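You operate a simulated robot arm through the tools that you are given. There is no shell and no other tool.

The job below is to be done with a simulated robot arm. You get a single attempt, and the scene is never put back.

Task
Lay the cable sleeve in the blue clip, close it, then plug in and switch the supply on.
Fine: the yellow plug goes into the socket on the white supply box, its red switch comes last; leave the other clips shut.

It is judged by the outcome, as a careful person would: the job done as asked, and still so three seconds after it is handed in. It fails if anything else is knocked over, pushed out of place, dropped, spilled or broken.

Robot
A 7-joint arm with a two-finger parallel gripper, fixed in place. Base frame: the origin is at the foot of the arm, x ahead of it, y to its left, z up. Lengths are in mm, angles in rad, forces in N, time in s.
Its first joint turns from -2.304 to 2.304 rad. Payload 3.91 kg.
The tool frame sits at the grasp point between the pads (the TCP): z along the fingers, y along the line on which they close. The tips reach 30 mm beyond it. The gripper opens to 110 mm. The fingers are 20 mm wide and 10 mm thick; the gripper's body (48 by 112 mm) begins 55 mm behind the TCP.
Orientation is told as [roll, pitch, yaw] about the base's x, y, z axes, in that order, counted from this pose: with the fingers straight down and closing along the base's y, the tool's x points along the base's -x, its y along +y and its z along -z.

Tools
- The arm moves only by the tool step_arm. Its arguments are lists of equal length, an entry for each row: "offset": the shift along the tool's x, y, z in units of 25 mm (1.0 is 25 mm), a list of three; "rot": the turn, a rotation vector about the tool's x, y, z in units of 5 degrees (1.0 is 5 degrees), a list of three; "jaw": the gripper command, from -1 (shut) to 1 (fully open), values between in proportion. In form: {"offset": [[x, y, z], ...], "rot": [[rx, ry, rz], ...], "jaw": [jaw, ...]}. A call has 1 to 20 rows; each row shifts and turns the commanded pose from where the row before left it, along the tool's axes as they then stand. A call with a number of a shift or a turn outside -1 to 1 is refused whole. Rows are played at 5 a second. More than 50 mm and 0.15 rad between two rows, or a gripper value outside its range, and nothing of the call is played. A pose out of reach is approached as far as the arm can. The call stops where the force on the tool passes 40 N (or 10 N more than at its start, if that is more) or the arm is blocked; 0.2 s more then pass. Each finger travels about 108 mm/s and halts on what it meets, pressing with about 37 N; the grip force reading is that of the motor and also rises with nothing between the fingers. The clock runs only during rows and for 0.2 s after the last one: add rows that do not move to give the fingers time. The reply holds the time, the measured pose of the TCP, the force on the tool along the base axes, the opening and the grip force, in the units named above and with some noise, with the torque about the TCP (base axes, N m) and any sound that the robot's microphone picked up.
- Cameras (640 x 400 px; columns grow to the right, rows downward): "scene" is fixed at [397.9, -649.3, 1563.2]; the picture's right is [0.99, -0.16, 0.00], its down [-0.06, -0.41, -0.91] and it looks along [0.14, 0.90, -0.41] (base axes); focal length 338 px, centre (320, 200). "wrist" rides on the gripper at [72, 17, -103] in the tool frame; the picture's right is [-0.23, 0.97, 0.00], its down [-0.76, -0.18, -0.62] and it looks along [-0.61, -0.14, 0.78] (tool axes); focal length 222 px, centre (320, 200).
- snapshot(camera): a new picture of that camera. No time passes.
- measure_at(camera, pixels): for up to 12 pixels [column, row] of the newest picture of that camera ("zoom" is the newest enlarged one), the place [x, y, z] in the base frame of the surface seen there, good to about 2 mm. No time passes.
- enlarge(camera, box): a new picture of the part [left, top, right, bottom] of that camera's present view, enlarged. No time passes.
- job_done(): hands the job in; it is judged then, once.

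Leave the gripper open and the arm clear of the work at the hand-in unless told otherwise.

The tools are called after "Call:" as name(argument=value, ...) on one line, values as JSON. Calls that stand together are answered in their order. step_arm: Moves the arm, as the interface text tells. Its arguments: {"type":"object","properties":{"offset":{"type":"array","items":{"type":"array","items":{"type":"number"}}},"rot":{"type":"array","items":{"type":"array","items":{"type":"number"}}},"jaw":{"type":"array","items":{"type":"number"}}},"required":["offset","rot","jaw"]} The other tools are called the same way: snapshot (camera) takes a picture; measure_at (camera, pixels) gives the place of the surface under pixels of a picture; enlarge (camera, box) takes an enlarged picture of a part of a camera's view; job_done () hands the job in.

At the start:

```text
time_s: 0.0
tool_pos: [299.6, 424.6, 1164.6]
ee_rot: [0.0, 0.002, 0.0]
wrist_force: [0.8, -0.1, 0.3]
moment: [-0.02, 0.02, 0.0]
opening: 110.2
gripper_force: 0.1
```

scene: 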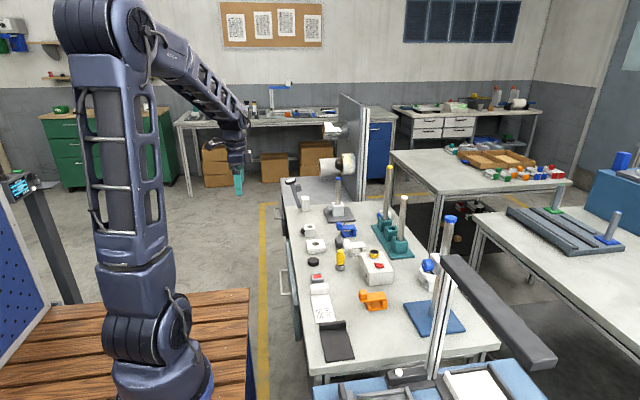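
wrist: 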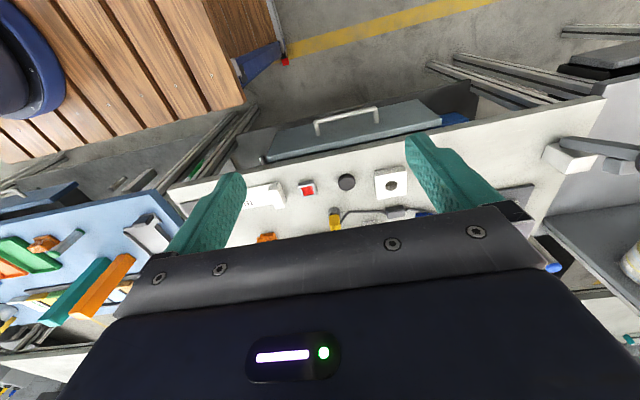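

I see a workbench with clips, a white box with a red switch, and a yellow object near (340,260). I'll enlarge the work area to look closer.

Call:
enlarge(camera="scene", box=[280, 170, 480, 295])

Call:
enlarge(camera="scene", box=[290, 210, 410, 285])

```text
3.20 times, centred on (380, 232) of scene
```

zoom: 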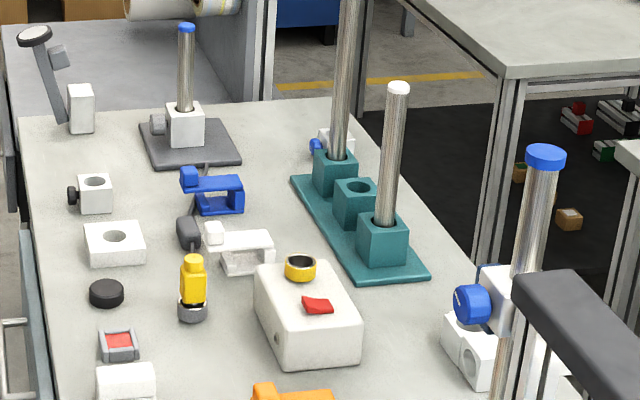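

```text
5.33 times, centred on (350, 248) of scene
```

zoom: 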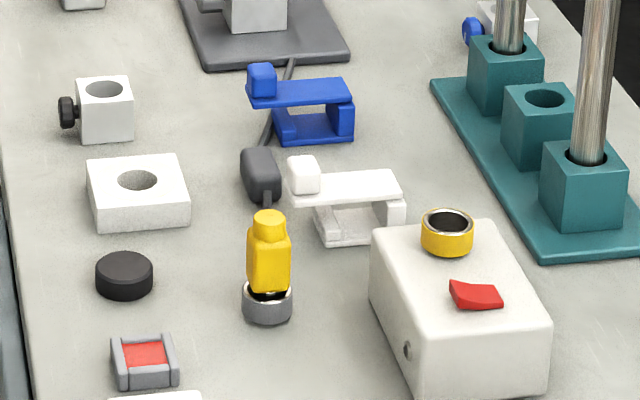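

The blue clip, white clip, grey sleeve on the cable, yellow plug and white box are visible. I'll zoom in further on each.

Call:
enlarge(camera="scene", box=[325, 215, 373, 245])

Call:
enlarge(camera="scene", box=[330, 235, 398, 290])

Call:
enlarge(camera="scene", box=[340, 280, 404, 320])

Call:
enlarge(camera="scene", box=[280, 170, 376, 230])

```text
13.33 times, centred on (349, 230) of scene
```

zoom: 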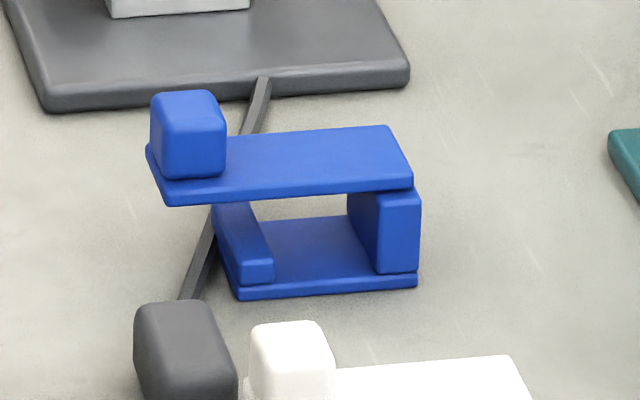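

```text
7.27 times, centred on (364, 262) of scene
```

zoom: 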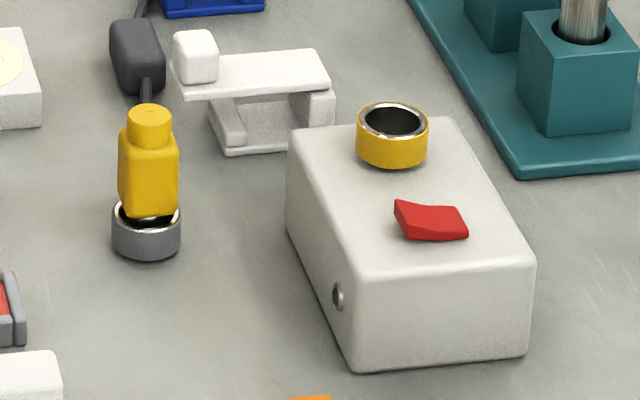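

```text
10.00 times, centred on (372, 300) of scene
```

zoom: 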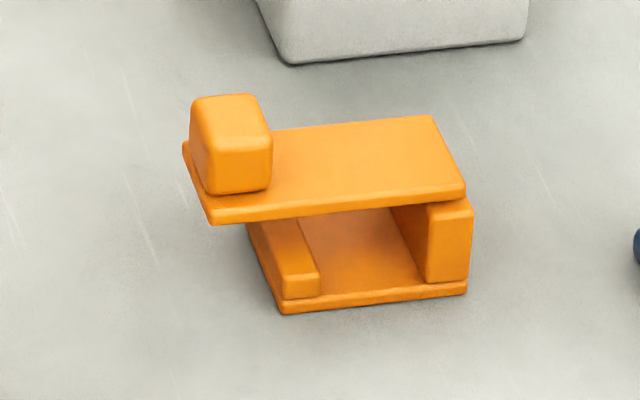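

```text
6.67 times, centred on (328, 200) of scene
```

zoom: 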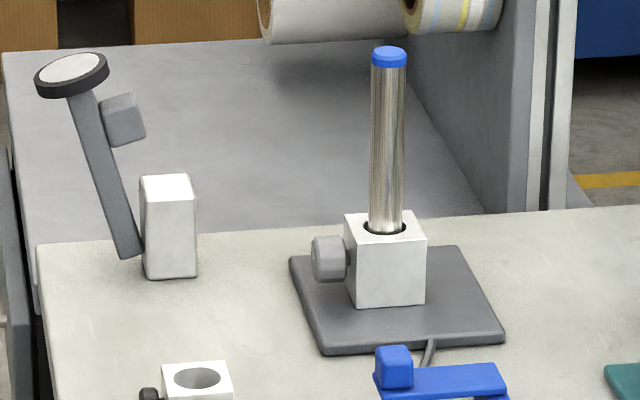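

All three clips look shut (lids level, hinged at the right). I'll measure the blue clip first with a fresh enlarged picture.

Call:
enlarge(camera="scene", box=[325, 215, 373, 245])

Call:
measure_at(camera="zoom", pixels=[[185, 98], [185, 150], [165, 195], [400, 185], [385, 130], [330, 160], [400, 260], [255, 270], [240, 295], [415, 285], [300, 250], [225, 215]])

Call:
measure_at(camera="zoom", pixels=[[260, 90], [200, 260], [180, 310], [180, 330], [220, 340], [150, 380], [220, 390], [140, 310], [280, 335], [100, 200], [500, 200], [200, 125]])

```text
13.33 times, centred on (349, 230) of scene
```

zoom: 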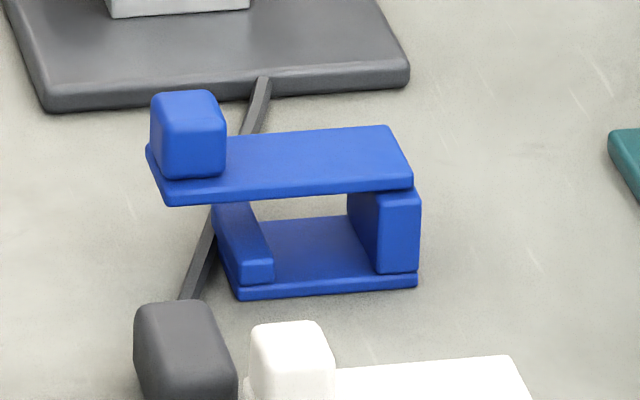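

```text
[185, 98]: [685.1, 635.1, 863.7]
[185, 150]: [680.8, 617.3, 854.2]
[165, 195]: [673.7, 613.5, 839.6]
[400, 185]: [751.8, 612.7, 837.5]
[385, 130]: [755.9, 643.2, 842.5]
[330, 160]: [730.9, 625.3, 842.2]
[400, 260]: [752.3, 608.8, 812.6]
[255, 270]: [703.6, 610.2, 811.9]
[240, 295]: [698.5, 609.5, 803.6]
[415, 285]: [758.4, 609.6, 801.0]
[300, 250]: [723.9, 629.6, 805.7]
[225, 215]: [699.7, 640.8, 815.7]
```

```text
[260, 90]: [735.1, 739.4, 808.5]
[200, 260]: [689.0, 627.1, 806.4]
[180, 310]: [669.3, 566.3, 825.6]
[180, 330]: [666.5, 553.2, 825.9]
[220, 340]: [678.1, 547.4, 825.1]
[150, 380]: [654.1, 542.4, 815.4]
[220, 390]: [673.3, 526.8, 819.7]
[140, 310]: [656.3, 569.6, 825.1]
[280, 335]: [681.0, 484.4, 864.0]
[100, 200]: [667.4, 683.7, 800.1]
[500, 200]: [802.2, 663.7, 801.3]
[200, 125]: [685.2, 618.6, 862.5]
```

Blue clip: base x 698–758, y 609–644, lid top z≈842, knob x 672–692. Next the sleeve, plug, white clip, box.

Call:
enlarge(camera="scene", box=[326, 234, 374, 264])

Call:
measure_at(camera="scene", pixels=[[340, 242], [338, 265], [375, 265], [358, 272], [384, 263], [374, 252]])

```text
13.33 times, centred on (350, 249) of scene
```

zoom: 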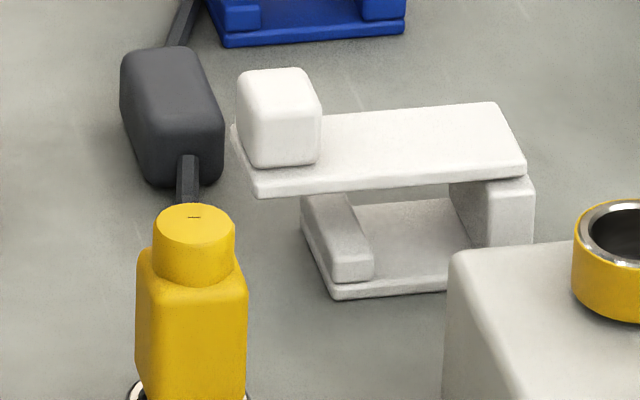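

```text
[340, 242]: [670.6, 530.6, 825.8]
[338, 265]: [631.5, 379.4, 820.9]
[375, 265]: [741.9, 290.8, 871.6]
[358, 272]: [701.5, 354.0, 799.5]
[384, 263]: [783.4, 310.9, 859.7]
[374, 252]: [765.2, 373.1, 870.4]
```

Call:
measure_at(camera="zoom", pixels=[[130, 55], [185, 50], [220, 122], [148, 130], [150, 175], [170, 90], [215, 175], [188, 170], [195, 215], [160, 270], [230, 275], [195, 250]])

Call:
measure_at(camera="zoom", pixels=[[195, 340], [145, 330], [238, 330], [180, 30], [280, 90], [280, 130], [260, 190], [520, 170], [495, 110], [340, 290], [530, 230], [355, 270]])

Call:
enlarge(camera="scene", box=[326, 240, 398, 285])

```text
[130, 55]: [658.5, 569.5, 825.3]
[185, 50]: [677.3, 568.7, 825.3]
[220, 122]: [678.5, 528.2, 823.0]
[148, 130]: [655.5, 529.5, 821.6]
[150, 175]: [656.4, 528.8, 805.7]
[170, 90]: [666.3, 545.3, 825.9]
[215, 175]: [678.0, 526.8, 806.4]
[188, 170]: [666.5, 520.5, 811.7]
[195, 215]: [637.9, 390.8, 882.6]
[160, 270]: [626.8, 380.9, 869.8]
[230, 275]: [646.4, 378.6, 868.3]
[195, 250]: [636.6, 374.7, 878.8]
```

```text
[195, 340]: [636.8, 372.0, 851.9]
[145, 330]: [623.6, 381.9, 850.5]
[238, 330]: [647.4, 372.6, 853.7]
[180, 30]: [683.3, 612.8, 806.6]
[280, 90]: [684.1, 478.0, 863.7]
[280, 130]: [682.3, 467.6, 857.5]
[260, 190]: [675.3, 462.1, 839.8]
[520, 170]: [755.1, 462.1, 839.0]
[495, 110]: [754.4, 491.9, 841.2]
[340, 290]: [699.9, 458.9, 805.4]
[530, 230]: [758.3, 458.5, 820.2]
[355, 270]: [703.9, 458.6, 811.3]
```

```text
8.89 times, centred on (362, 262) of scene
```

zoom: 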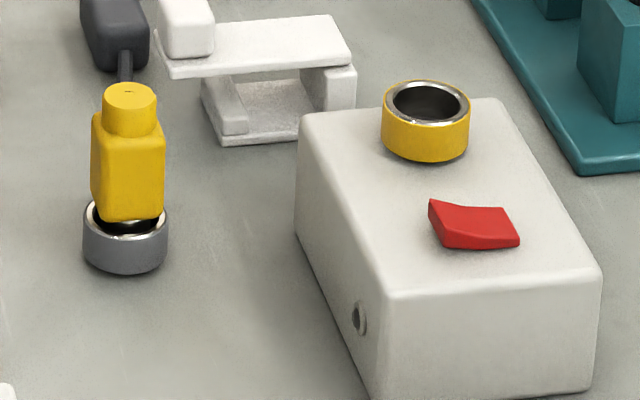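

Sleeve: x 655–680, y 525–572, top z 826. Plug top at about (637,381,883). Now measuring the plug body, the holder and the box.

Call:
measure_at(camera="zoom", pixels=[[130, 92], [105, 140], [160, 150], [130, 195], [125, 210], [85, 240], [165, 240], [125, 260], [98, 208], [160, 212], [125, 60], [124, 78]])

Call:
measure_at(camera="zoom", pixels=[[427, 84], [386, 105], [467, 105], [427, 122], [427, 150], [430, 100], [432, 205], [505, 212], [518, 240], [445, 243], [475, 225], [358, 318]])

Call:
measure_at(camera="zoom", pixels=[[310, 120], [495, 105], [590, 265], [385, 285], [480, 300], [375, 385], [590, 385], [300, 230], [350, 250], [440, 180]])

```text
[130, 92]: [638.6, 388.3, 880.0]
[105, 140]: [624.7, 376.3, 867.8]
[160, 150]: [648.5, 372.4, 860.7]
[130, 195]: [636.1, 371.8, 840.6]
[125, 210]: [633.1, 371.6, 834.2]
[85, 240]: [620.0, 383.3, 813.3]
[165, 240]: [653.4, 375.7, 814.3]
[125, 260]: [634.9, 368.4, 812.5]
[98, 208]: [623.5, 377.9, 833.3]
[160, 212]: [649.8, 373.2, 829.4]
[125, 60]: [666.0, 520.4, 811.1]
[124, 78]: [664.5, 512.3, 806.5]
```

```text
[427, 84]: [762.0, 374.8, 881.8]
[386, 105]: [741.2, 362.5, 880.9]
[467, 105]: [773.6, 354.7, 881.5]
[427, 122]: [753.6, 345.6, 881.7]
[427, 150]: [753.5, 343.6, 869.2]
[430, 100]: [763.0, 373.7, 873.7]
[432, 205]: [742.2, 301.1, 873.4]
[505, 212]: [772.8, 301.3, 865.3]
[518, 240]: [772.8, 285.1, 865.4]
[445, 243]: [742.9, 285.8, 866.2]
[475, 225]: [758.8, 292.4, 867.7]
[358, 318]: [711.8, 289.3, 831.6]
```

```text
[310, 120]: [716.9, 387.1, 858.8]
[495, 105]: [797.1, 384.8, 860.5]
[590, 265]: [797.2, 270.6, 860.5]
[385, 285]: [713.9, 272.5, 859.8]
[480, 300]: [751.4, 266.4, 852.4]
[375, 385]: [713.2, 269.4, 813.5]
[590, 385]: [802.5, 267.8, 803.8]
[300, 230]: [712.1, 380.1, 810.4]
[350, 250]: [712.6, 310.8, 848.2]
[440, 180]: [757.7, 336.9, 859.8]
```

Box x 712–802, y 267–392, socket ring around (757,360) top z 882, rocker switch x 742–773 with its raised end at x≈742. Next I'll check the tall posts and other surroundings so that the arm can travel safely.

Call:
measure_at(camera="scene", pixels=[[338, 180], [338, 215], [389, 168], [404, 198], [449, 218], [290, 182], [304, 203], [342, 130], [330, 160], [385, 245], [400, 255], [372, 225]])

Call:
measure_at(camera="scene", pixels=[[308, 230], [316, 244], [314, 262], [317, 277], [322, 290], [372, 293], [362, 297], [385, 300], [440, 320], [428, 270], [335, 218], [355, 218]])

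```text
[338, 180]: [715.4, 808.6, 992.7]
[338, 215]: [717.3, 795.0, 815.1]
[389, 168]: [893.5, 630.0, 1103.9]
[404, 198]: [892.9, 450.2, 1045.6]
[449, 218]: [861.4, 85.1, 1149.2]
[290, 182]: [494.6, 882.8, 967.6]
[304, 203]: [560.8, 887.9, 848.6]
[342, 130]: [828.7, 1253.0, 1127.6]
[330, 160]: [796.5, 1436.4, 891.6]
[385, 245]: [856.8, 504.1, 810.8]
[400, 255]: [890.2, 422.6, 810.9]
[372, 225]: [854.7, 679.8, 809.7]
```

```text
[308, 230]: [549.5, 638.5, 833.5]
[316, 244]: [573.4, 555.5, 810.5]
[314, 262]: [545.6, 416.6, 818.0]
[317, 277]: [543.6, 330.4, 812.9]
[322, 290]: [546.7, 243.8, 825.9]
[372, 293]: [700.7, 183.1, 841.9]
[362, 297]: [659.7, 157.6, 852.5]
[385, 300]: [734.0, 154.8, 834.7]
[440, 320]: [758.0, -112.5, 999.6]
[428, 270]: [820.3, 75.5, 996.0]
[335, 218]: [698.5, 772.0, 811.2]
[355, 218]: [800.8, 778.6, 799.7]
```

The rods at x≈893 are up to z 1104, the back rod at (715,808) to z 993. I'll move at height to about (700, 560, 1080) so the wrist camera sees the clip, sleeve and plug.

Call:
step_arm(offset=[[-1, 0.34, 0.2], [-1, 0.34, 0.2], [-1, 0.34, 0.2], [-1, 0.34, 0.2], [-1, 0.34, 0.2], [-1, 0.34, 0.2], [-1, 0.34, 0.2], [-1, 0.34, 0.2], [-1, 0.34, 0.2], [-1, 0.34, 0.2], [-1, 0.34, 0.2], [-1, 0.34, 0.2], [-1, 0.34, 0.2], [-1, 0.34, 0.2], [-1, 0.34, 0.2], [-1, 0.34, 0.2]], rot=[[0, 0, 0], [0, 0, 0], [0, 0, 0], [0, 0, 0], [0, 0, 0], [0, 0, 0], [0, 0, 0], [0, 0, 0], [0, 0, 0], [0, 0, 0], [0, 0, 0], [0, 0, 0], [0, 0, 0], [0, 0, 0], [0, 0, 0], [0, 0, 0]], jaw=[1, 1, 1, 1, 1, 1, 1, 1, 1, 1, 1, 1, 1, 1, 1, 1])

Call:
snapshot(camera="wrist")

Call:
snapshot(camera="scene")

```text
time_s: 3.4
tool_pos: [700.6, 560.0, 1087.1]
ee_rot: [0.0, -0.001, 0.002]
wrist_force: [0.6, 0.3, -0.1]
moment: [-0.01, -0.01, 0.01]
opening: 109.8
gripper_force: 0.1
```

```text
taken
```

wrist: 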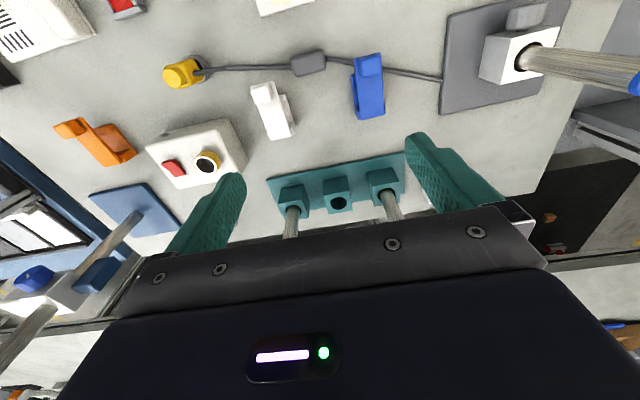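

```text
taken
```

scene: 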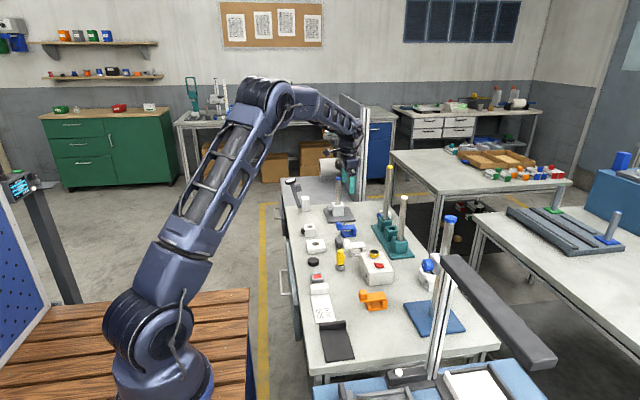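

Good wrist view of everything. I'll enlarge on the plug, cable, and clips.

Call:
enlarge(camera="wrist", box=[290, 30, 450, 130])

Call:
enlarge(camera="wrist", box=[130, 40, 258, 200])

```text
4.00 times, centred on (370, 80) of wrist
```

zoom: 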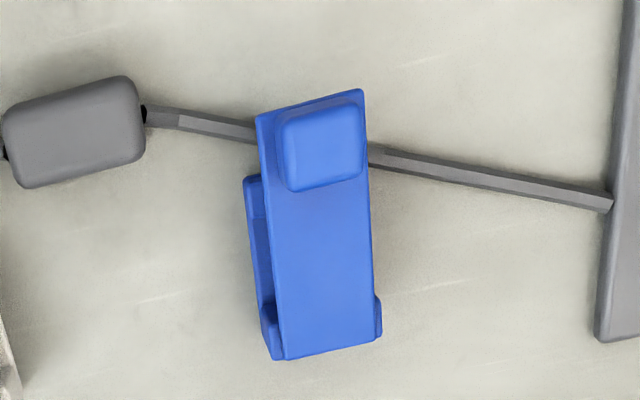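

```text
2.50 times, centred on (194, 120) of wrist
```

zoom: 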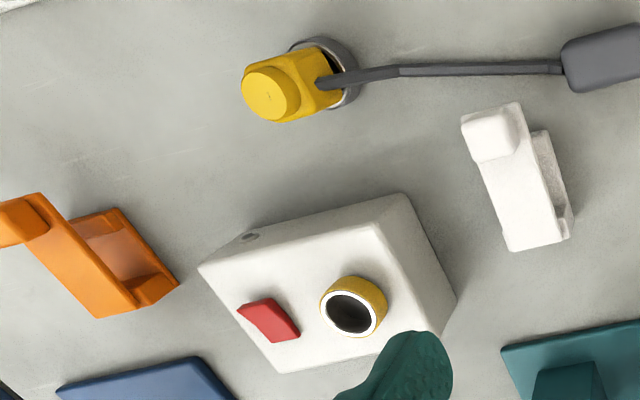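

The cable comes out of the +y side of the plug, runs on the table through the grey sleeve and under the blue lid's overhang to the base block. I'll measure the blue clip and sleeve more precisely from this overhead view.

Call:
enlarge(camera="wrist", box=[290, 30, 450, 130])

Call:
measure_at(camera="zoom", pixels=[[260, 118], [362, 92], [282, 356], [372, 338], [285, 105], [355, 92], [292, 186], [362, 172], [325, 130], [256, 200], [246, 180], [378, 320]])

Call:
measure_at(camera="zoom", pixels=[[6, 115], [128, 80], [142, 155], [28, 185], [75, 130], [160, 115], [230, 130], [390, 160], [600, 205], [615, 205], [268, 325], [258, 250]])

```text
4.00 times, centred on (370, 80) of wrist
```

zoom: 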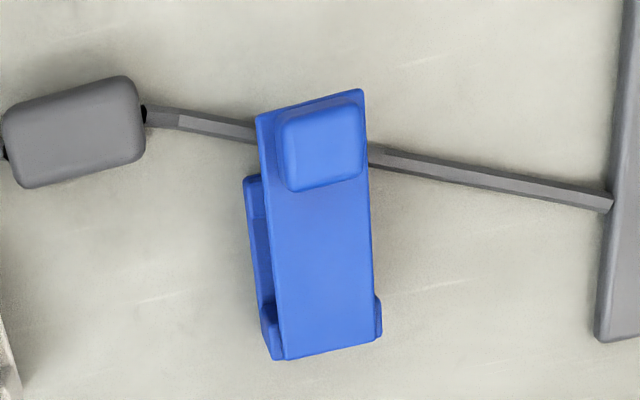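

```text
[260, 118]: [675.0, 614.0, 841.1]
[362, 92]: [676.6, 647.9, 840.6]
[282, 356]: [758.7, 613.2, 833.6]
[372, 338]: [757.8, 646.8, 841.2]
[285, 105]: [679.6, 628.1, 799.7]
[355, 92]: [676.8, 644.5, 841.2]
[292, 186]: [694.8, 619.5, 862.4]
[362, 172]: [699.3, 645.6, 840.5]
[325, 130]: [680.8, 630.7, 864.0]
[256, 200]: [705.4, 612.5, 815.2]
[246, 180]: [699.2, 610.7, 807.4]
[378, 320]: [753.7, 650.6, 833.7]
```

```text
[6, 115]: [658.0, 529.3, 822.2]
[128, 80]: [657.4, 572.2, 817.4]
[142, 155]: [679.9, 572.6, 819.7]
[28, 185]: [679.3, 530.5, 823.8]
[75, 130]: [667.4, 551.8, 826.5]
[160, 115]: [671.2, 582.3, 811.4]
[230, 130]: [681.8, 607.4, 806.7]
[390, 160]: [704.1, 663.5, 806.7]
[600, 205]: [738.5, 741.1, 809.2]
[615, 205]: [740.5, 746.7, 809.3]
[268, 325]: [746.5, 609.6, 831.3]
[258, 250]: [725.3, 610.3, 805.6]
```

The lid is a plate x 675–758 hinged at the right wall, with an overhang at the left. I'll lift it by hooking closed fingers under the overhang, with the tool tilted 30° outward. First: shut the jaws and move to about (630, 630, 930), then tilt.

Call:
step_arm(offset=[[0.353, 0.35, 0.785], [0.353, 0.35, 0.785], [0.353, 0.35, 0.785], [0.353, 0.35, 0.785], [0.353, 0.35, 0.785], [0.353, 0.35, 0.785], [0.353, 0.35, 0.785], [0.353, 0.35, 0.785], [0, 0, 0], [0, 0, 0], [0, 0, 0], [0, 0, 0], [0, 0, 0], [0, 0, 0], [0, 0, 0]], rot=[[0, 0, 0], [0, 0, 0], [0, 0, 0], [0, 0, 0], [0, 0, 0], [0, 0, 0], [0, 0, 0], [0, 0, 0], [0, -1, 0], [0, -1, 0], [0, -1, 0], [0, -1, 0], [0, -1, 0], [0, -1, 0], [0, 0, 0]], jaw=[-1, -1, -1, -1, -1, -1, -1, -1, -1, -1, -1, -1, -1, -1, -1])

Call:
snapshot(camera="wrist")

Call:
snapshot(camera="scene")

```text
time_s: 6.6
tool_pos: [628.8, 630.9, 927.5]
ee_rot: [0.0, -0.524, 0.003]
wrist_force: [0.3, 0.5, 0.3]
moment: [-0.02, 0.02, 0.0]
opening: 0.1
gripper_force: 37.6
```

```text
taken
```

wrist: 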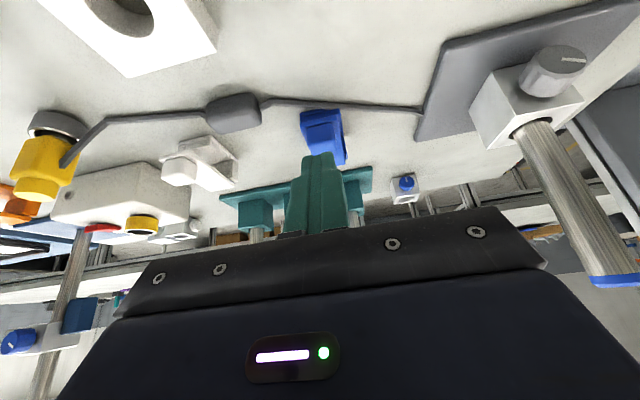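

```text
taken
```

scene: 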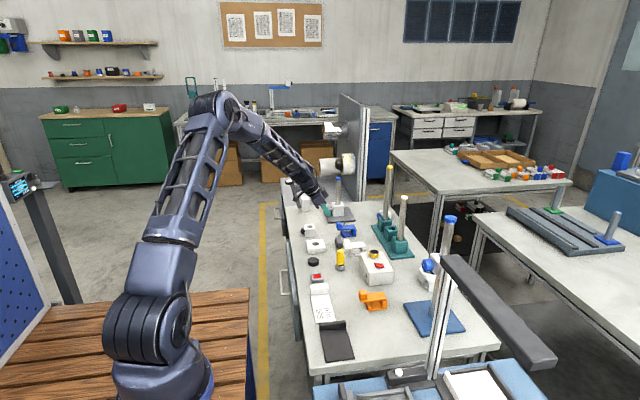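

The tool is tilted 30° with fingers shut, clip straight ahead in wrist view. Lowering to the left of the overhang at (625, 630, 842).

Call:
step_arm(offset=[[0.46, -0.01, 0.72], [0.46, -0.01, 0.72], [0.46, -0.01, 0.72], [0.46, -0.01, 0.72], [0, 0, 0]], rot=[[0, 0, 0], [0, 0, 0], [0, 0, 0], [0, 0, 0], [0, 0, 0]], jaw=[-1, -1, -1, -1, -1])

Call:
snapshot(camera="wrist")

Call:
enlarge(camera="scene", box=[300, 190, 396, 250])

```text
time_s: 7.8
tool_pos: [625.5, 629.8, 841.9]
ee_rot: [0.0, -0.523, 0.002]
wrist_force: [-0.3, -0.2, 0.2]
moment: [-0.01, -0.01, 0.05]
opening: 0.0
gripper_force: 36.7
```

```text
taken
```

wrist: 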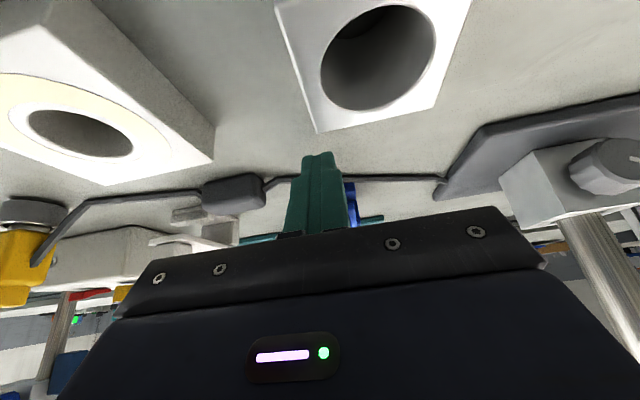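

```text
6.67 times, centred on (348, 220) of scene
```

zoom: 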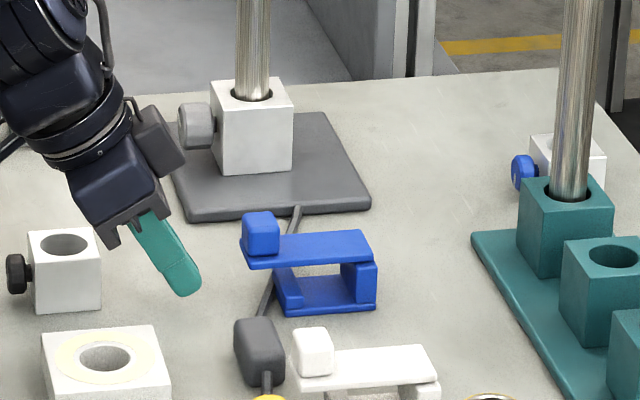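

Fingers are left of the overhang, all clear. Now sliding +x about 31 mm so the tips get under the overhang, still below the lid.

Call:
step_arm(offset=[[-0.337, 0, 0.241], [-0.337, 0, 0.241], [-0.337, 0, 0.241], [0, 0, 0]], rot=[[0, 0, 0], [0, 0, 0], [0, 0, 0], [0, 0, 0]], jaw=[-1, -1, -1, -1])

Call:
enlarge(camera="scene", box=[310, 200, 374, 240])

```text
time_s: 8.8
tool_pos: [654.9, 630.1, 839.6]
ee_rot: [0.0, -0.524, 0.003]
wrist_force: [0.9, -0.6, 0.4]
moment: [-0.01, 0.01, -0.01]
opening: 0.2
gripper_force: 36.8
```

```text
10.00 times, centred on (342, 220) of scene
```

zoom: 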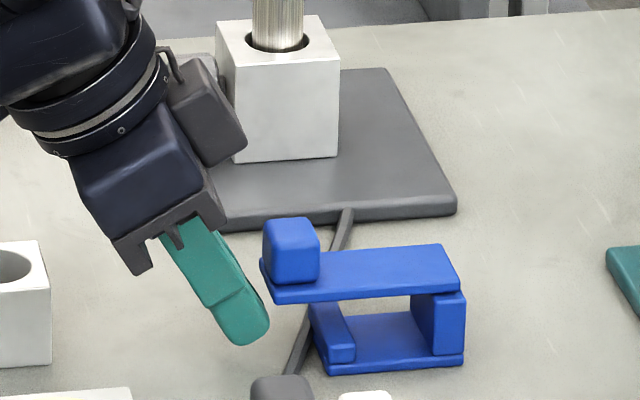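

The tip is just at the overhang edge. I'll go 7 mm further in and then lift 14 mm slowly, watching the force.

Call:
step_arm(offset=[[-0.194, 0, 0.232], [-0.1, 0, -0.173], [-0.1, 0, -0.173], [-0.1, 0, -0.173], [0, 0, 0]], rot=[[0, 0, 0], [0, 0, 0], [0, 0, 0], [0, 0, 0], [0, 0, 0]], jaw=[-1, -1, -1, -1, -1])

Call:
enlarge(camera="scene", box=[310, 200, 374, 240])

```text
time_s: 10.0
tool_pos: [663.6, 629.4, 851.3]
ee_rot: [-0.001, -0.522, 0.0]
wrist_force: [-0.2, 0.6, -0.7]
moment: [0.0, 0.0, 0.0]
opening: 0.0
gripper_force: 36.6
```

```text
10.00 times, centred on (342, 220) of scene
```

zoom: 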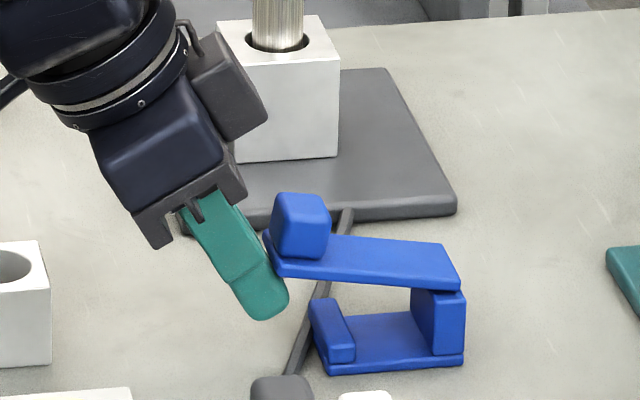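

The lid is rising with almost no force. Continuing along the arc to about θ≈40°.

Call:
step_arm(offset=[[-0.263, 0, -0.28], [-0.263, 0, -0.28], [-0.34, 0, -0.19], [-0.34, 0, -0.19], [-0.34, 0, -0.19], [0, 0, 0]], rot=[[0, 0, 0], [0, 0, 0], [0, 0, 0], [0, 0, 0], [0, 0, 0], [0, 0, 0]], jaw=[-1, -1, -1, -1, -1, -1])

Call:
enlarge(camera="scene", box=[310, 200, 374, 240])

```text
time_s: 11.4
tool_pos: [681.8, 630.2, 897.4]
ee_rot: [0.0, -0.523, 0.001]
wrist_force: [-0.7, -0.1, 0.1]
moment: [-0.02, 0.03, 0.0]
opening: 0.0
gripper_force: 36.6
```

```text
10.00 times, centred on (342, 220) of scene
```

zoom: 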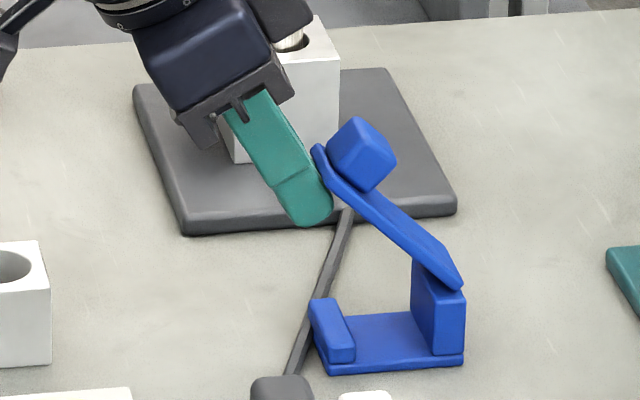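

Lid is at roughly 45°. Continuing up and outward toward vertical.

Call:
step_arm(offset=[[-0.547, 0, -0.068], [-0.547, 0, -0.068], [-0.342, 0, 0.128], [-0.342, 0, 0.128], [0, 0, 0]], rot=[[0, 0, 0], [0, 0, 0], [0, 0, 0], [0, 0, 0], [0, 0, 0]], jaw=[-1, -1, -1, -1, -1])

Call:
enlarge(camera="scene", box=[310, 200, 374, 240])

```text
time_s: 12.6
tool_pos: [723.1, 629.6, 916.0]
ee_rot: [0.0, -0.523, 0.001]
wrist_force: [0.0, 0.1, 0.4]
moment: [-0.02, 0.0, 0.0]
opening: 0.0
gripper_force: 36.8
```

```text
10.00 times, centred on (342, 220) of scene
```

zoom: 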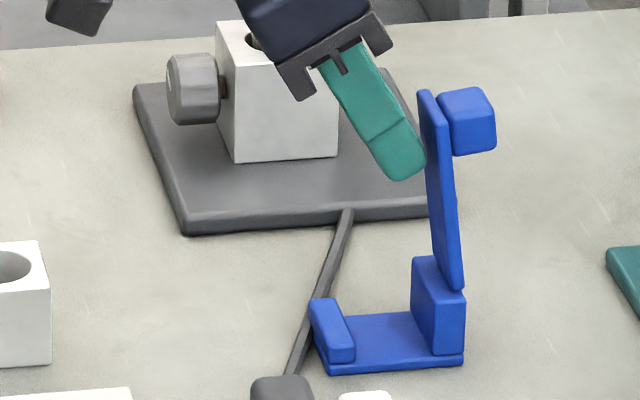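

Lid is almost vertical. Pushing another 18 mm +x to carry it past vertical.

Call:
step_arm(offset=[[-0.208, 0, 0.12], [-0.208, 0, 0.12], [-0.208, 0, 0.12], [0, 0, 0]], rot=[[0, 0, 0], [0, 0, 0], [0, 0, 0], [0, 0, 0]], jaw=[-1, -1, -1, -1])

Call:
enlarge(camera="scene", box=[310, 200, 374, 240])

```text
time_s: 13.2
tool_pos: [727.6, 631.8, 913.1]
ee_rot: [-0.002, -0.517, 0.005]
wrist_force: [-11.6, -0.9, 2.9]
moment: [-0.03, 0.21, 0.0]
opening: 0.2
gripper_force: 37.2
stopped in row 3: the force on the tool passed its limit at 49 N (the readings are from after the stop); the commanded pose is now the measured one
```

```text
10.00 times, centred on (342, 220) of scene
```

zoom: 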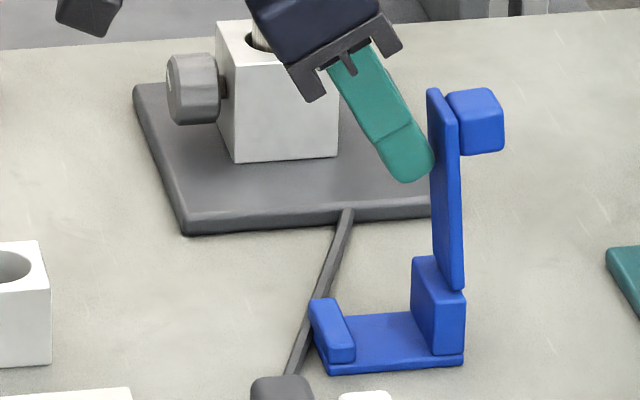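

The lid met its stop at about 88–90° (force rose), the clip itself did not move. I'll back off 15 mm and see whether the lid stays up.

Call:
step_arm(offset=[[0.17, 0, -0.1], [0.17, 0, -0.1], [0.17, 0, -0.1], [0, 0, 0], [0, 0, 0]], rot=[[0, 0, 0], [0, 0, 0], [0, 0, 0], [0, 0, 0], [0, 0, 0]], jaw=[-1, -1, -1, -1, -1])

Call:
enlarge(camera="scene", box=[310, 200, 374, 240])

```text
time_s: 14.4
tool_pos: [713.9, 630.9, 914.6]
ee_rot: [-0.003, -0.518, 0.004]
wrist_force: [0.3, -1.0, 0.0]
moment: [0.01, -0.01, -0.02]
opening: 0.0
gripper_force: 36.9
```

```text
10.00 times, centred on (342, 220) of scene
```

zoom: 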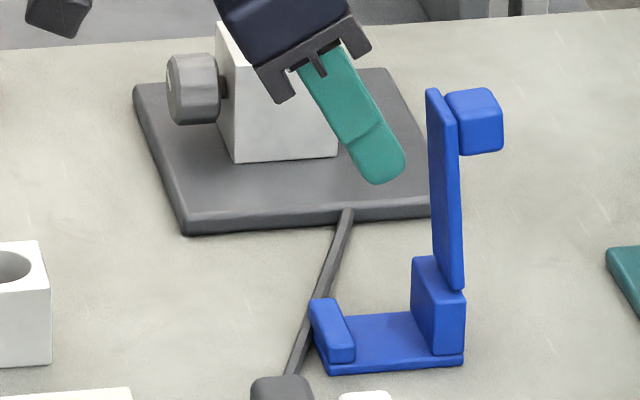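

The lid stays up by itself. I'll measure the open lid and pocket from this enlarged picture.

Call:
measure_at(camera="zoom", pixels=[[434, 95], [450, 110], [480, 110], [500, 150], [435, 180], [455, 270], [420, 265], [430, 330], [375, 335], [335, 320], [318, 310], [345, 355]])

Call:
snapshot(camera="wrist")

```text
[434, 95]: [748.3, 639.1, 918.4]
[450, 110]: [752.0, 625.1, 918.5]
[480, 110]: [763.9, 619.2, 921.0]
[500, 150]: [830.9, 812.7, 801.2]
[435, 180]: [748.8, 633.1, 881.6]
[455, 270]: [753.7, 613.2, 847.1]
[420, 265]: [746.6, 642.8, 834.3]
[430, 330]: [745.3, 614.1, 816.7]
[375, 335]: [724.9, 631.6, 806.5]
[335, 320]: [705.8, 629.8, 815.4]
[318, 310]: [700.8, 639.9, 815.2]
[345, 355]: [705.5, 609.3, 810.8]
```

```text
taken
```

wrist: 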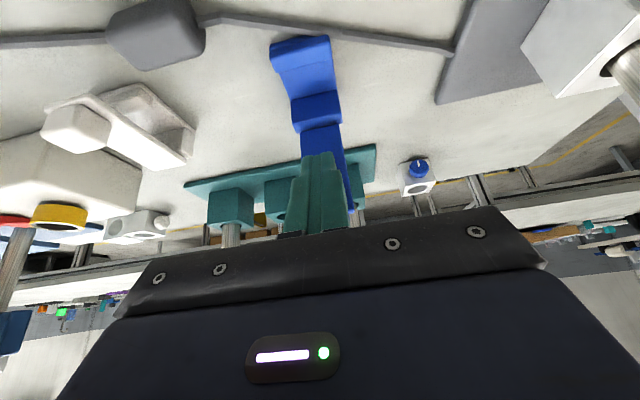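

Open lid: inner face at x≈748, top z≈920; pocket between x≈708 and 745, clip centre y≈630. Next: retreat up and back along the fingers, reduce tilt to 20°, open the jaws to about 62 mm and move above the sleeve for a closer look.

Call:
step_arm(offset=[[0, 0, -1], [0, 0, -1], [0, 0, -1], [0, 0, -1], [0, 0, 0], [0, 0, 0], [0.2, -0.6, 0], [0.2, -0.6, 0], [0.2, -0.6, 0], [0.2, -0.6, 0], [0, 0, 0]], rot=[[0, 0, 0], [0, 0, 0], [0, 0, 0], [0, 0, 0], [0, 1, 0], [0, 1, 0], [0, 0, 0], [0, 0, 0], [0, 0, 0], [0, 0, 0], [0, 0, 0]], jaw=[-1, -1, -1, -1, 0.127, 0.127, 0.127, 0.127, 0.127, 0.127, 0.127])

Call:
snapshot(camera="wrist")

Call:
enlarge(camera="scene", box=[300, 190, 396, 250])

```text
time_s: 16.8
tool_pos: [646.8, 569.4, 993.7]
ee_rot: [-0.002, -0.343, 0.003]
wrist_force: [0.1, 0.4, 0.5]
moment: [0.0, -0.05, 0.0]
opening: 62.1
gripper_force: 0.0
```

```text
taken
```

wrist: 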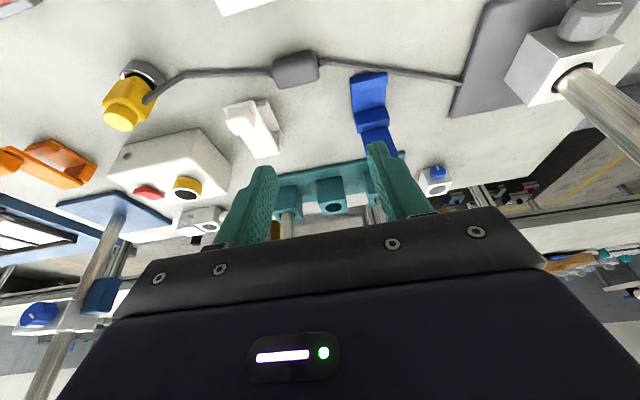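

```text
6.67 times, centred on (348, 220) of scene
```

zoom: 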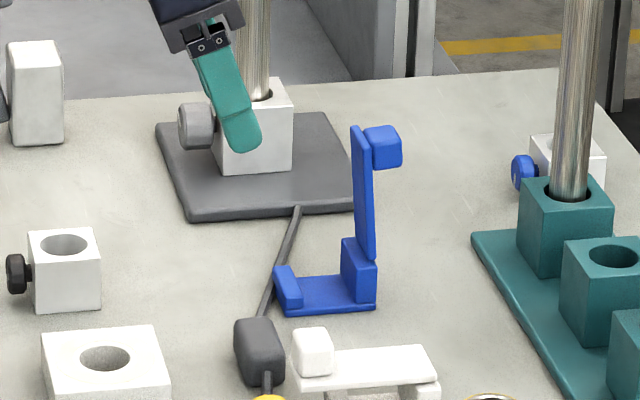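

Lid still open. Now a precise look at the sleeve (around (295,68) in the wrist view).

Call:
enlarge(camera="wrist", box=[250, 38, 346, 98])

Call:
measure_at(camera="zoom", pixels=[[160, 150], [155, 215], [170, 250], [445, 100], [455, 170], [450, 200], [300, 160], [200, 250], [440, 115], [120, 225], [500, 160], [175, 310]])

```text
6.67 times, centred on (298, 68) of wrist
```

zoom: 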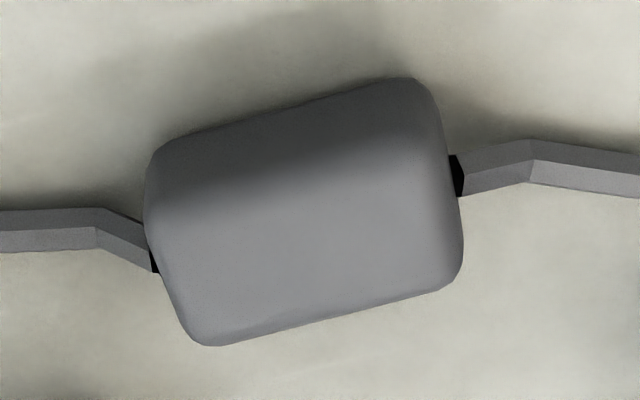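

```text
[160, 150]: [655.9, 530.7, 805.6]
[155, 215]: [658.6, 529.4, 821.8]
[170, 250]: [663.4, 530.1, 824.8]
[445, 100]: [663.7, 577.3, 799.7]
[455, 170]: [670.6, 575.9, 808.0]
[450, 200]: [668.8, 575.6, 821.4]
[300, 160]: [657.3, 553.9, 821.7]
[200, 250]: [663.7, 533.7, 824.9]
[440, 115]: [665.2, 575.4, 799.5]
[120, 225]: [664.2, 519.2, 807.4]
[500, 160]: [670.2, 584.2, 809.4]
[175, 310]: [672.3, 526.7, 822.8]
```

Sleeve: centre about (668, 550.7), y 526.5–575, top 826; cable top at its ends about z 812. I'll hover at tip height ≈852 above it first.

Call:
step_arm(offset=[[0.222, -0.15, 0.887], [0.222, -0.15, 0.887], [0.222, -0.15, 0.887], [0.222, -0.15, 0.887], [0.222, -0.15, 0.887], [0, 0, 0]], rot=[[0, 0, 0], [0, 0, 0], [0, 0, 0], [0, 0, 0], [0, 0, 0], [0, 0, 0]], jaw=[0.127, 0.127, 0.127, 0.127, 0.127, 0.127])

Call:
snapshot(camera="wrist")

Call:
enlarge(camera="scene", box=[310, 215, 374, 255])

```text
time_s: 18.2
tool_pos: [657.2, 551.3, 879.3]
ee_rot: [-0.002, -0.345, 0.004]
wrist_force: [-0.2, 0.1, 0.7]
moment: [-0.02, 0.02, 0.01]
opening: 62.3
gripper_force: 0.0
```

```text
taken
```

wrist: 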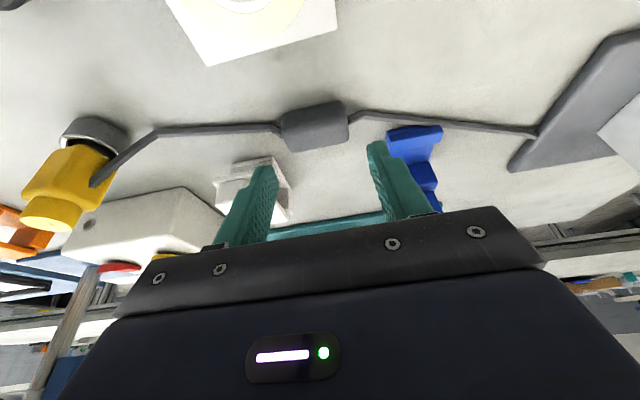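

```text
10.00 times, centred on (342, 235) of scene
```

zoom: 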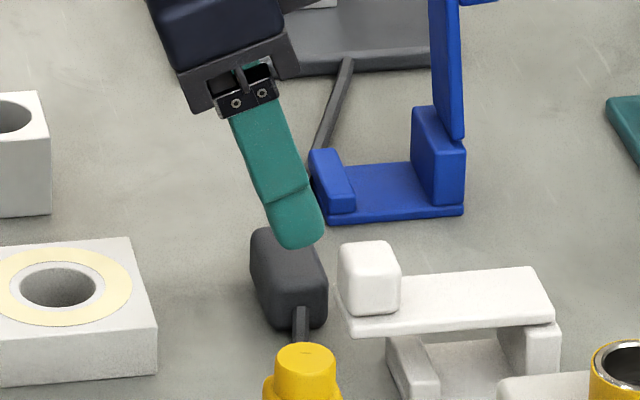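

Aligned over the sleeve. Lowering 35 mm so the tips reach about z 816, then checking before closing.

Call:
step_arm(offset=[[0.148, -0.008, 0.443], [0.148, -0.008, 0.443], [0.148, -0.008, 0.443], [0, 0, 0]], rot=[[0, 0, 0], [0, 0, 0], [0, 0, 0], [0, 0, 0]], jaw=[0.127, 0.127, 0.127, 0.127])

Call:
enlarge(camera="wrist", box=[220, 80, 420, 240])

Call:
enlarge(camera="scene", box=[320, 225, 368, 255])

```text
time_s: 19.2
tool_pos: [657.0, 550.4, 844.2]
ee_rot: [-0.002, -0.344, 0.004]
wrist_force: [0.1, 0.2, 0.7]
moment: [-0.03, 0.0, 0.02]
opening: 62.3
gripper_force: 0.1
```

```text
2.50 times, centred on (320, 160) of wrist
```

zoom: 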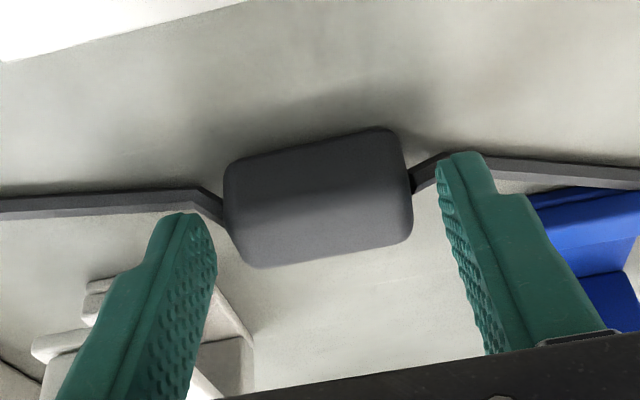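

```text
13.33 times, centred on (344, 240) of scene
```

zoom: 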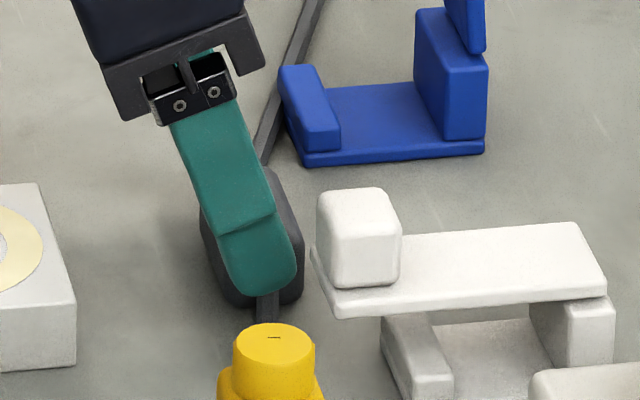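

The near finger stands above the cable at the sleeve's front end. I'll measure the finger tip and the cable below it.

Call:
measure_at(camera="zoom", pixels=[[262, 288], [240, 280], [290, 275], [265, 305], [266, 315], [225, 295], [300, 285], [215, 240]])

```text
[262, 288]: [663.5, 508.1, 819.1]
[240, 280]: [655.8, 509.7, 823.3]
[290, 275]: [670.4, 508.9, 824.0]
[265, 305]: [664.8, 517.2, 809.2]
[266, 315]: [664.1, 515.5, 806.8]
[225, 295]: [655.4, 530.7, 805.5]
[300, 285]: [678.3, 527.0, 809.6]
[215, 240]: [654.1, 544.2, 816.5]
```

Tip bottom is at z≈817, x≈664 against the sleeve centre x≈667.5. I'll shift +3 mm x and 2 mm lower, then close gently onto the sleeve's ends.

Call:
step_arm(offset=[[-0.086, 0, 0.116], [0, 0, 0], [0, 0, 0], [0, 0, 0], [0, 0, 0], [0, 0, 0]], rot=[[0, 0, 0], [0, 0, 0], [0, 0, 0], [0, 0, 0], [0, 0, 0], [0, 0, 0]], jaw=[0.127, 0.0, -0.1, -0.3, -1, -1])

Call:
enlarge(camera="wrist", box=[220, 80, 420, 240])

Call:
enlarge(camera="scene", box=[320, 225, 368, 255])

```text
time_s: 20.6
tool_pos: [661.6, 551.2, 844.5]
ee_rot: [-0.002, -0.344, 0.003]
wrist_force: [0.3, -0.2, 1.2]
moment: [0.0, -0.03, -0.01]
opening: 48.6
gripper_force: 37.3
```

```text
2.50 times, centred on (320, 160) of wrist
```

zoom: 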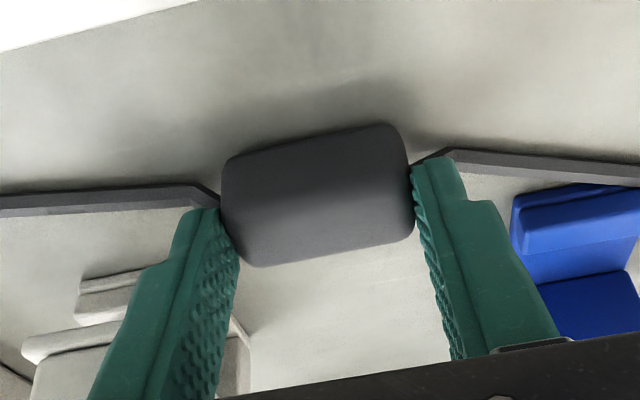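

```text
13.33 times, centred on (344, 240) of scene
```

zoom: 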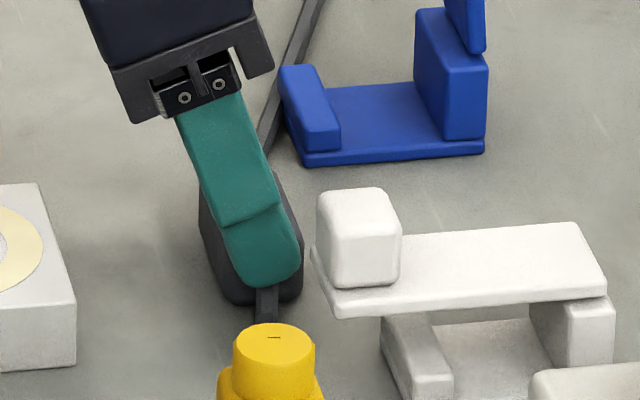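

Gripped at 48.6 mm opening. Lifting 12 mm to test the hold, watching the plug and cable too.

Call:
step_arm(offset=[[-0.08, 0, -0.226], [-0.08, 0, -0.226], [0, 0, 0]], rot=[[0, 0, 0], [0, 0, 0], [0, 0, 0]], jaw=[-1, -1, -1])

Call:
enlarge(camera="scene", box=[310, 220, 390, 270])

Call:
snapshot(camera="wrist")

```text
time_s: 21.4
tool_pos: [661.3, 550.8, 857.0]
ee_rot: [-0.001, -0.344, 0.003]
wrist_force: [0.3, 0.1, -0.4]
moment: [-0.02, -0.02, -0.02]
opening: 48.7
gripper_force: 37.0
```

```text
8.00 times, centred on (350, 245) of scene
```

zoom: 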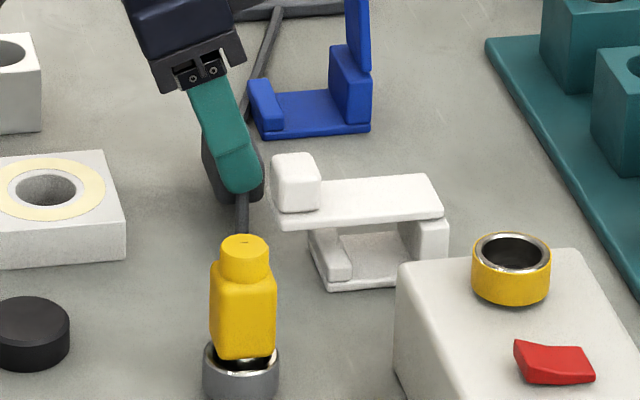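

```text
taken
```

wrist: 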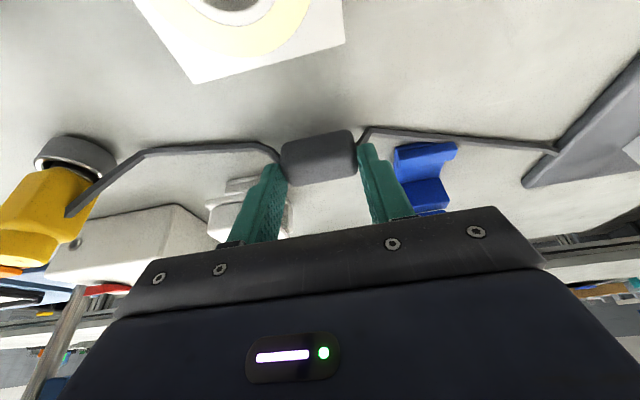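

The sleeve is held, plug undisturbed. Lifting 30 mm more, then carrying it over the open clip: +57 mm x, +79 mm y.

Call:
step_arm(offset=[[-0.2, 0, -0.565], [-0.2, 0, -0.565], [-0.216, 0.318, 0.077], [-0.216, 0.318, 0.077], [-0.216, 0.318, 0.077], [-0.216, 0.318, 0.077], [-0.216, 0.318, 0.077], [0, 0, 0]], rot=[[0, 0, 0], [0, 0, 0], [0, 0, 0], [0, 0, 0], [0, 0, 0], [0, 0, 0], [0, 0, 0], [0, 0, 0]], jaw=[-1, -1, -1, -1, -1, -1, -1, -1])

Call:
enlarge(camera="scene", box=[310, 205, 406, 270])

Call:
snapshot(camera="wrist")

```text
time_s: 23.2
tool_pos: [689.6, 591.4, 886.5]
ee_rot: [-0.002, -0.344, 0.003]
wrist_force: [0.5, 0.1, 0.0]
moment: [0.01, 0.01, 0.0]
opening: 48.9
gripper_force: 37.3
```

```text
6.15 times, centred on (358, 238) of scene
```

zoom: 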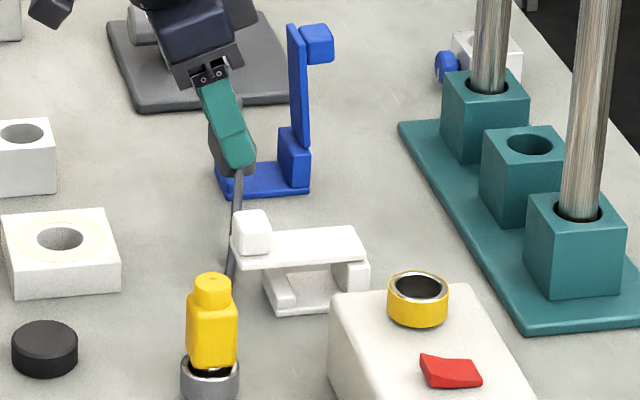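

```text
taken
```

wrist: 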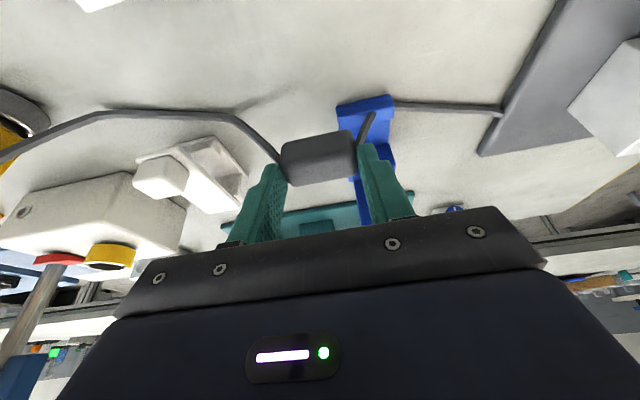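

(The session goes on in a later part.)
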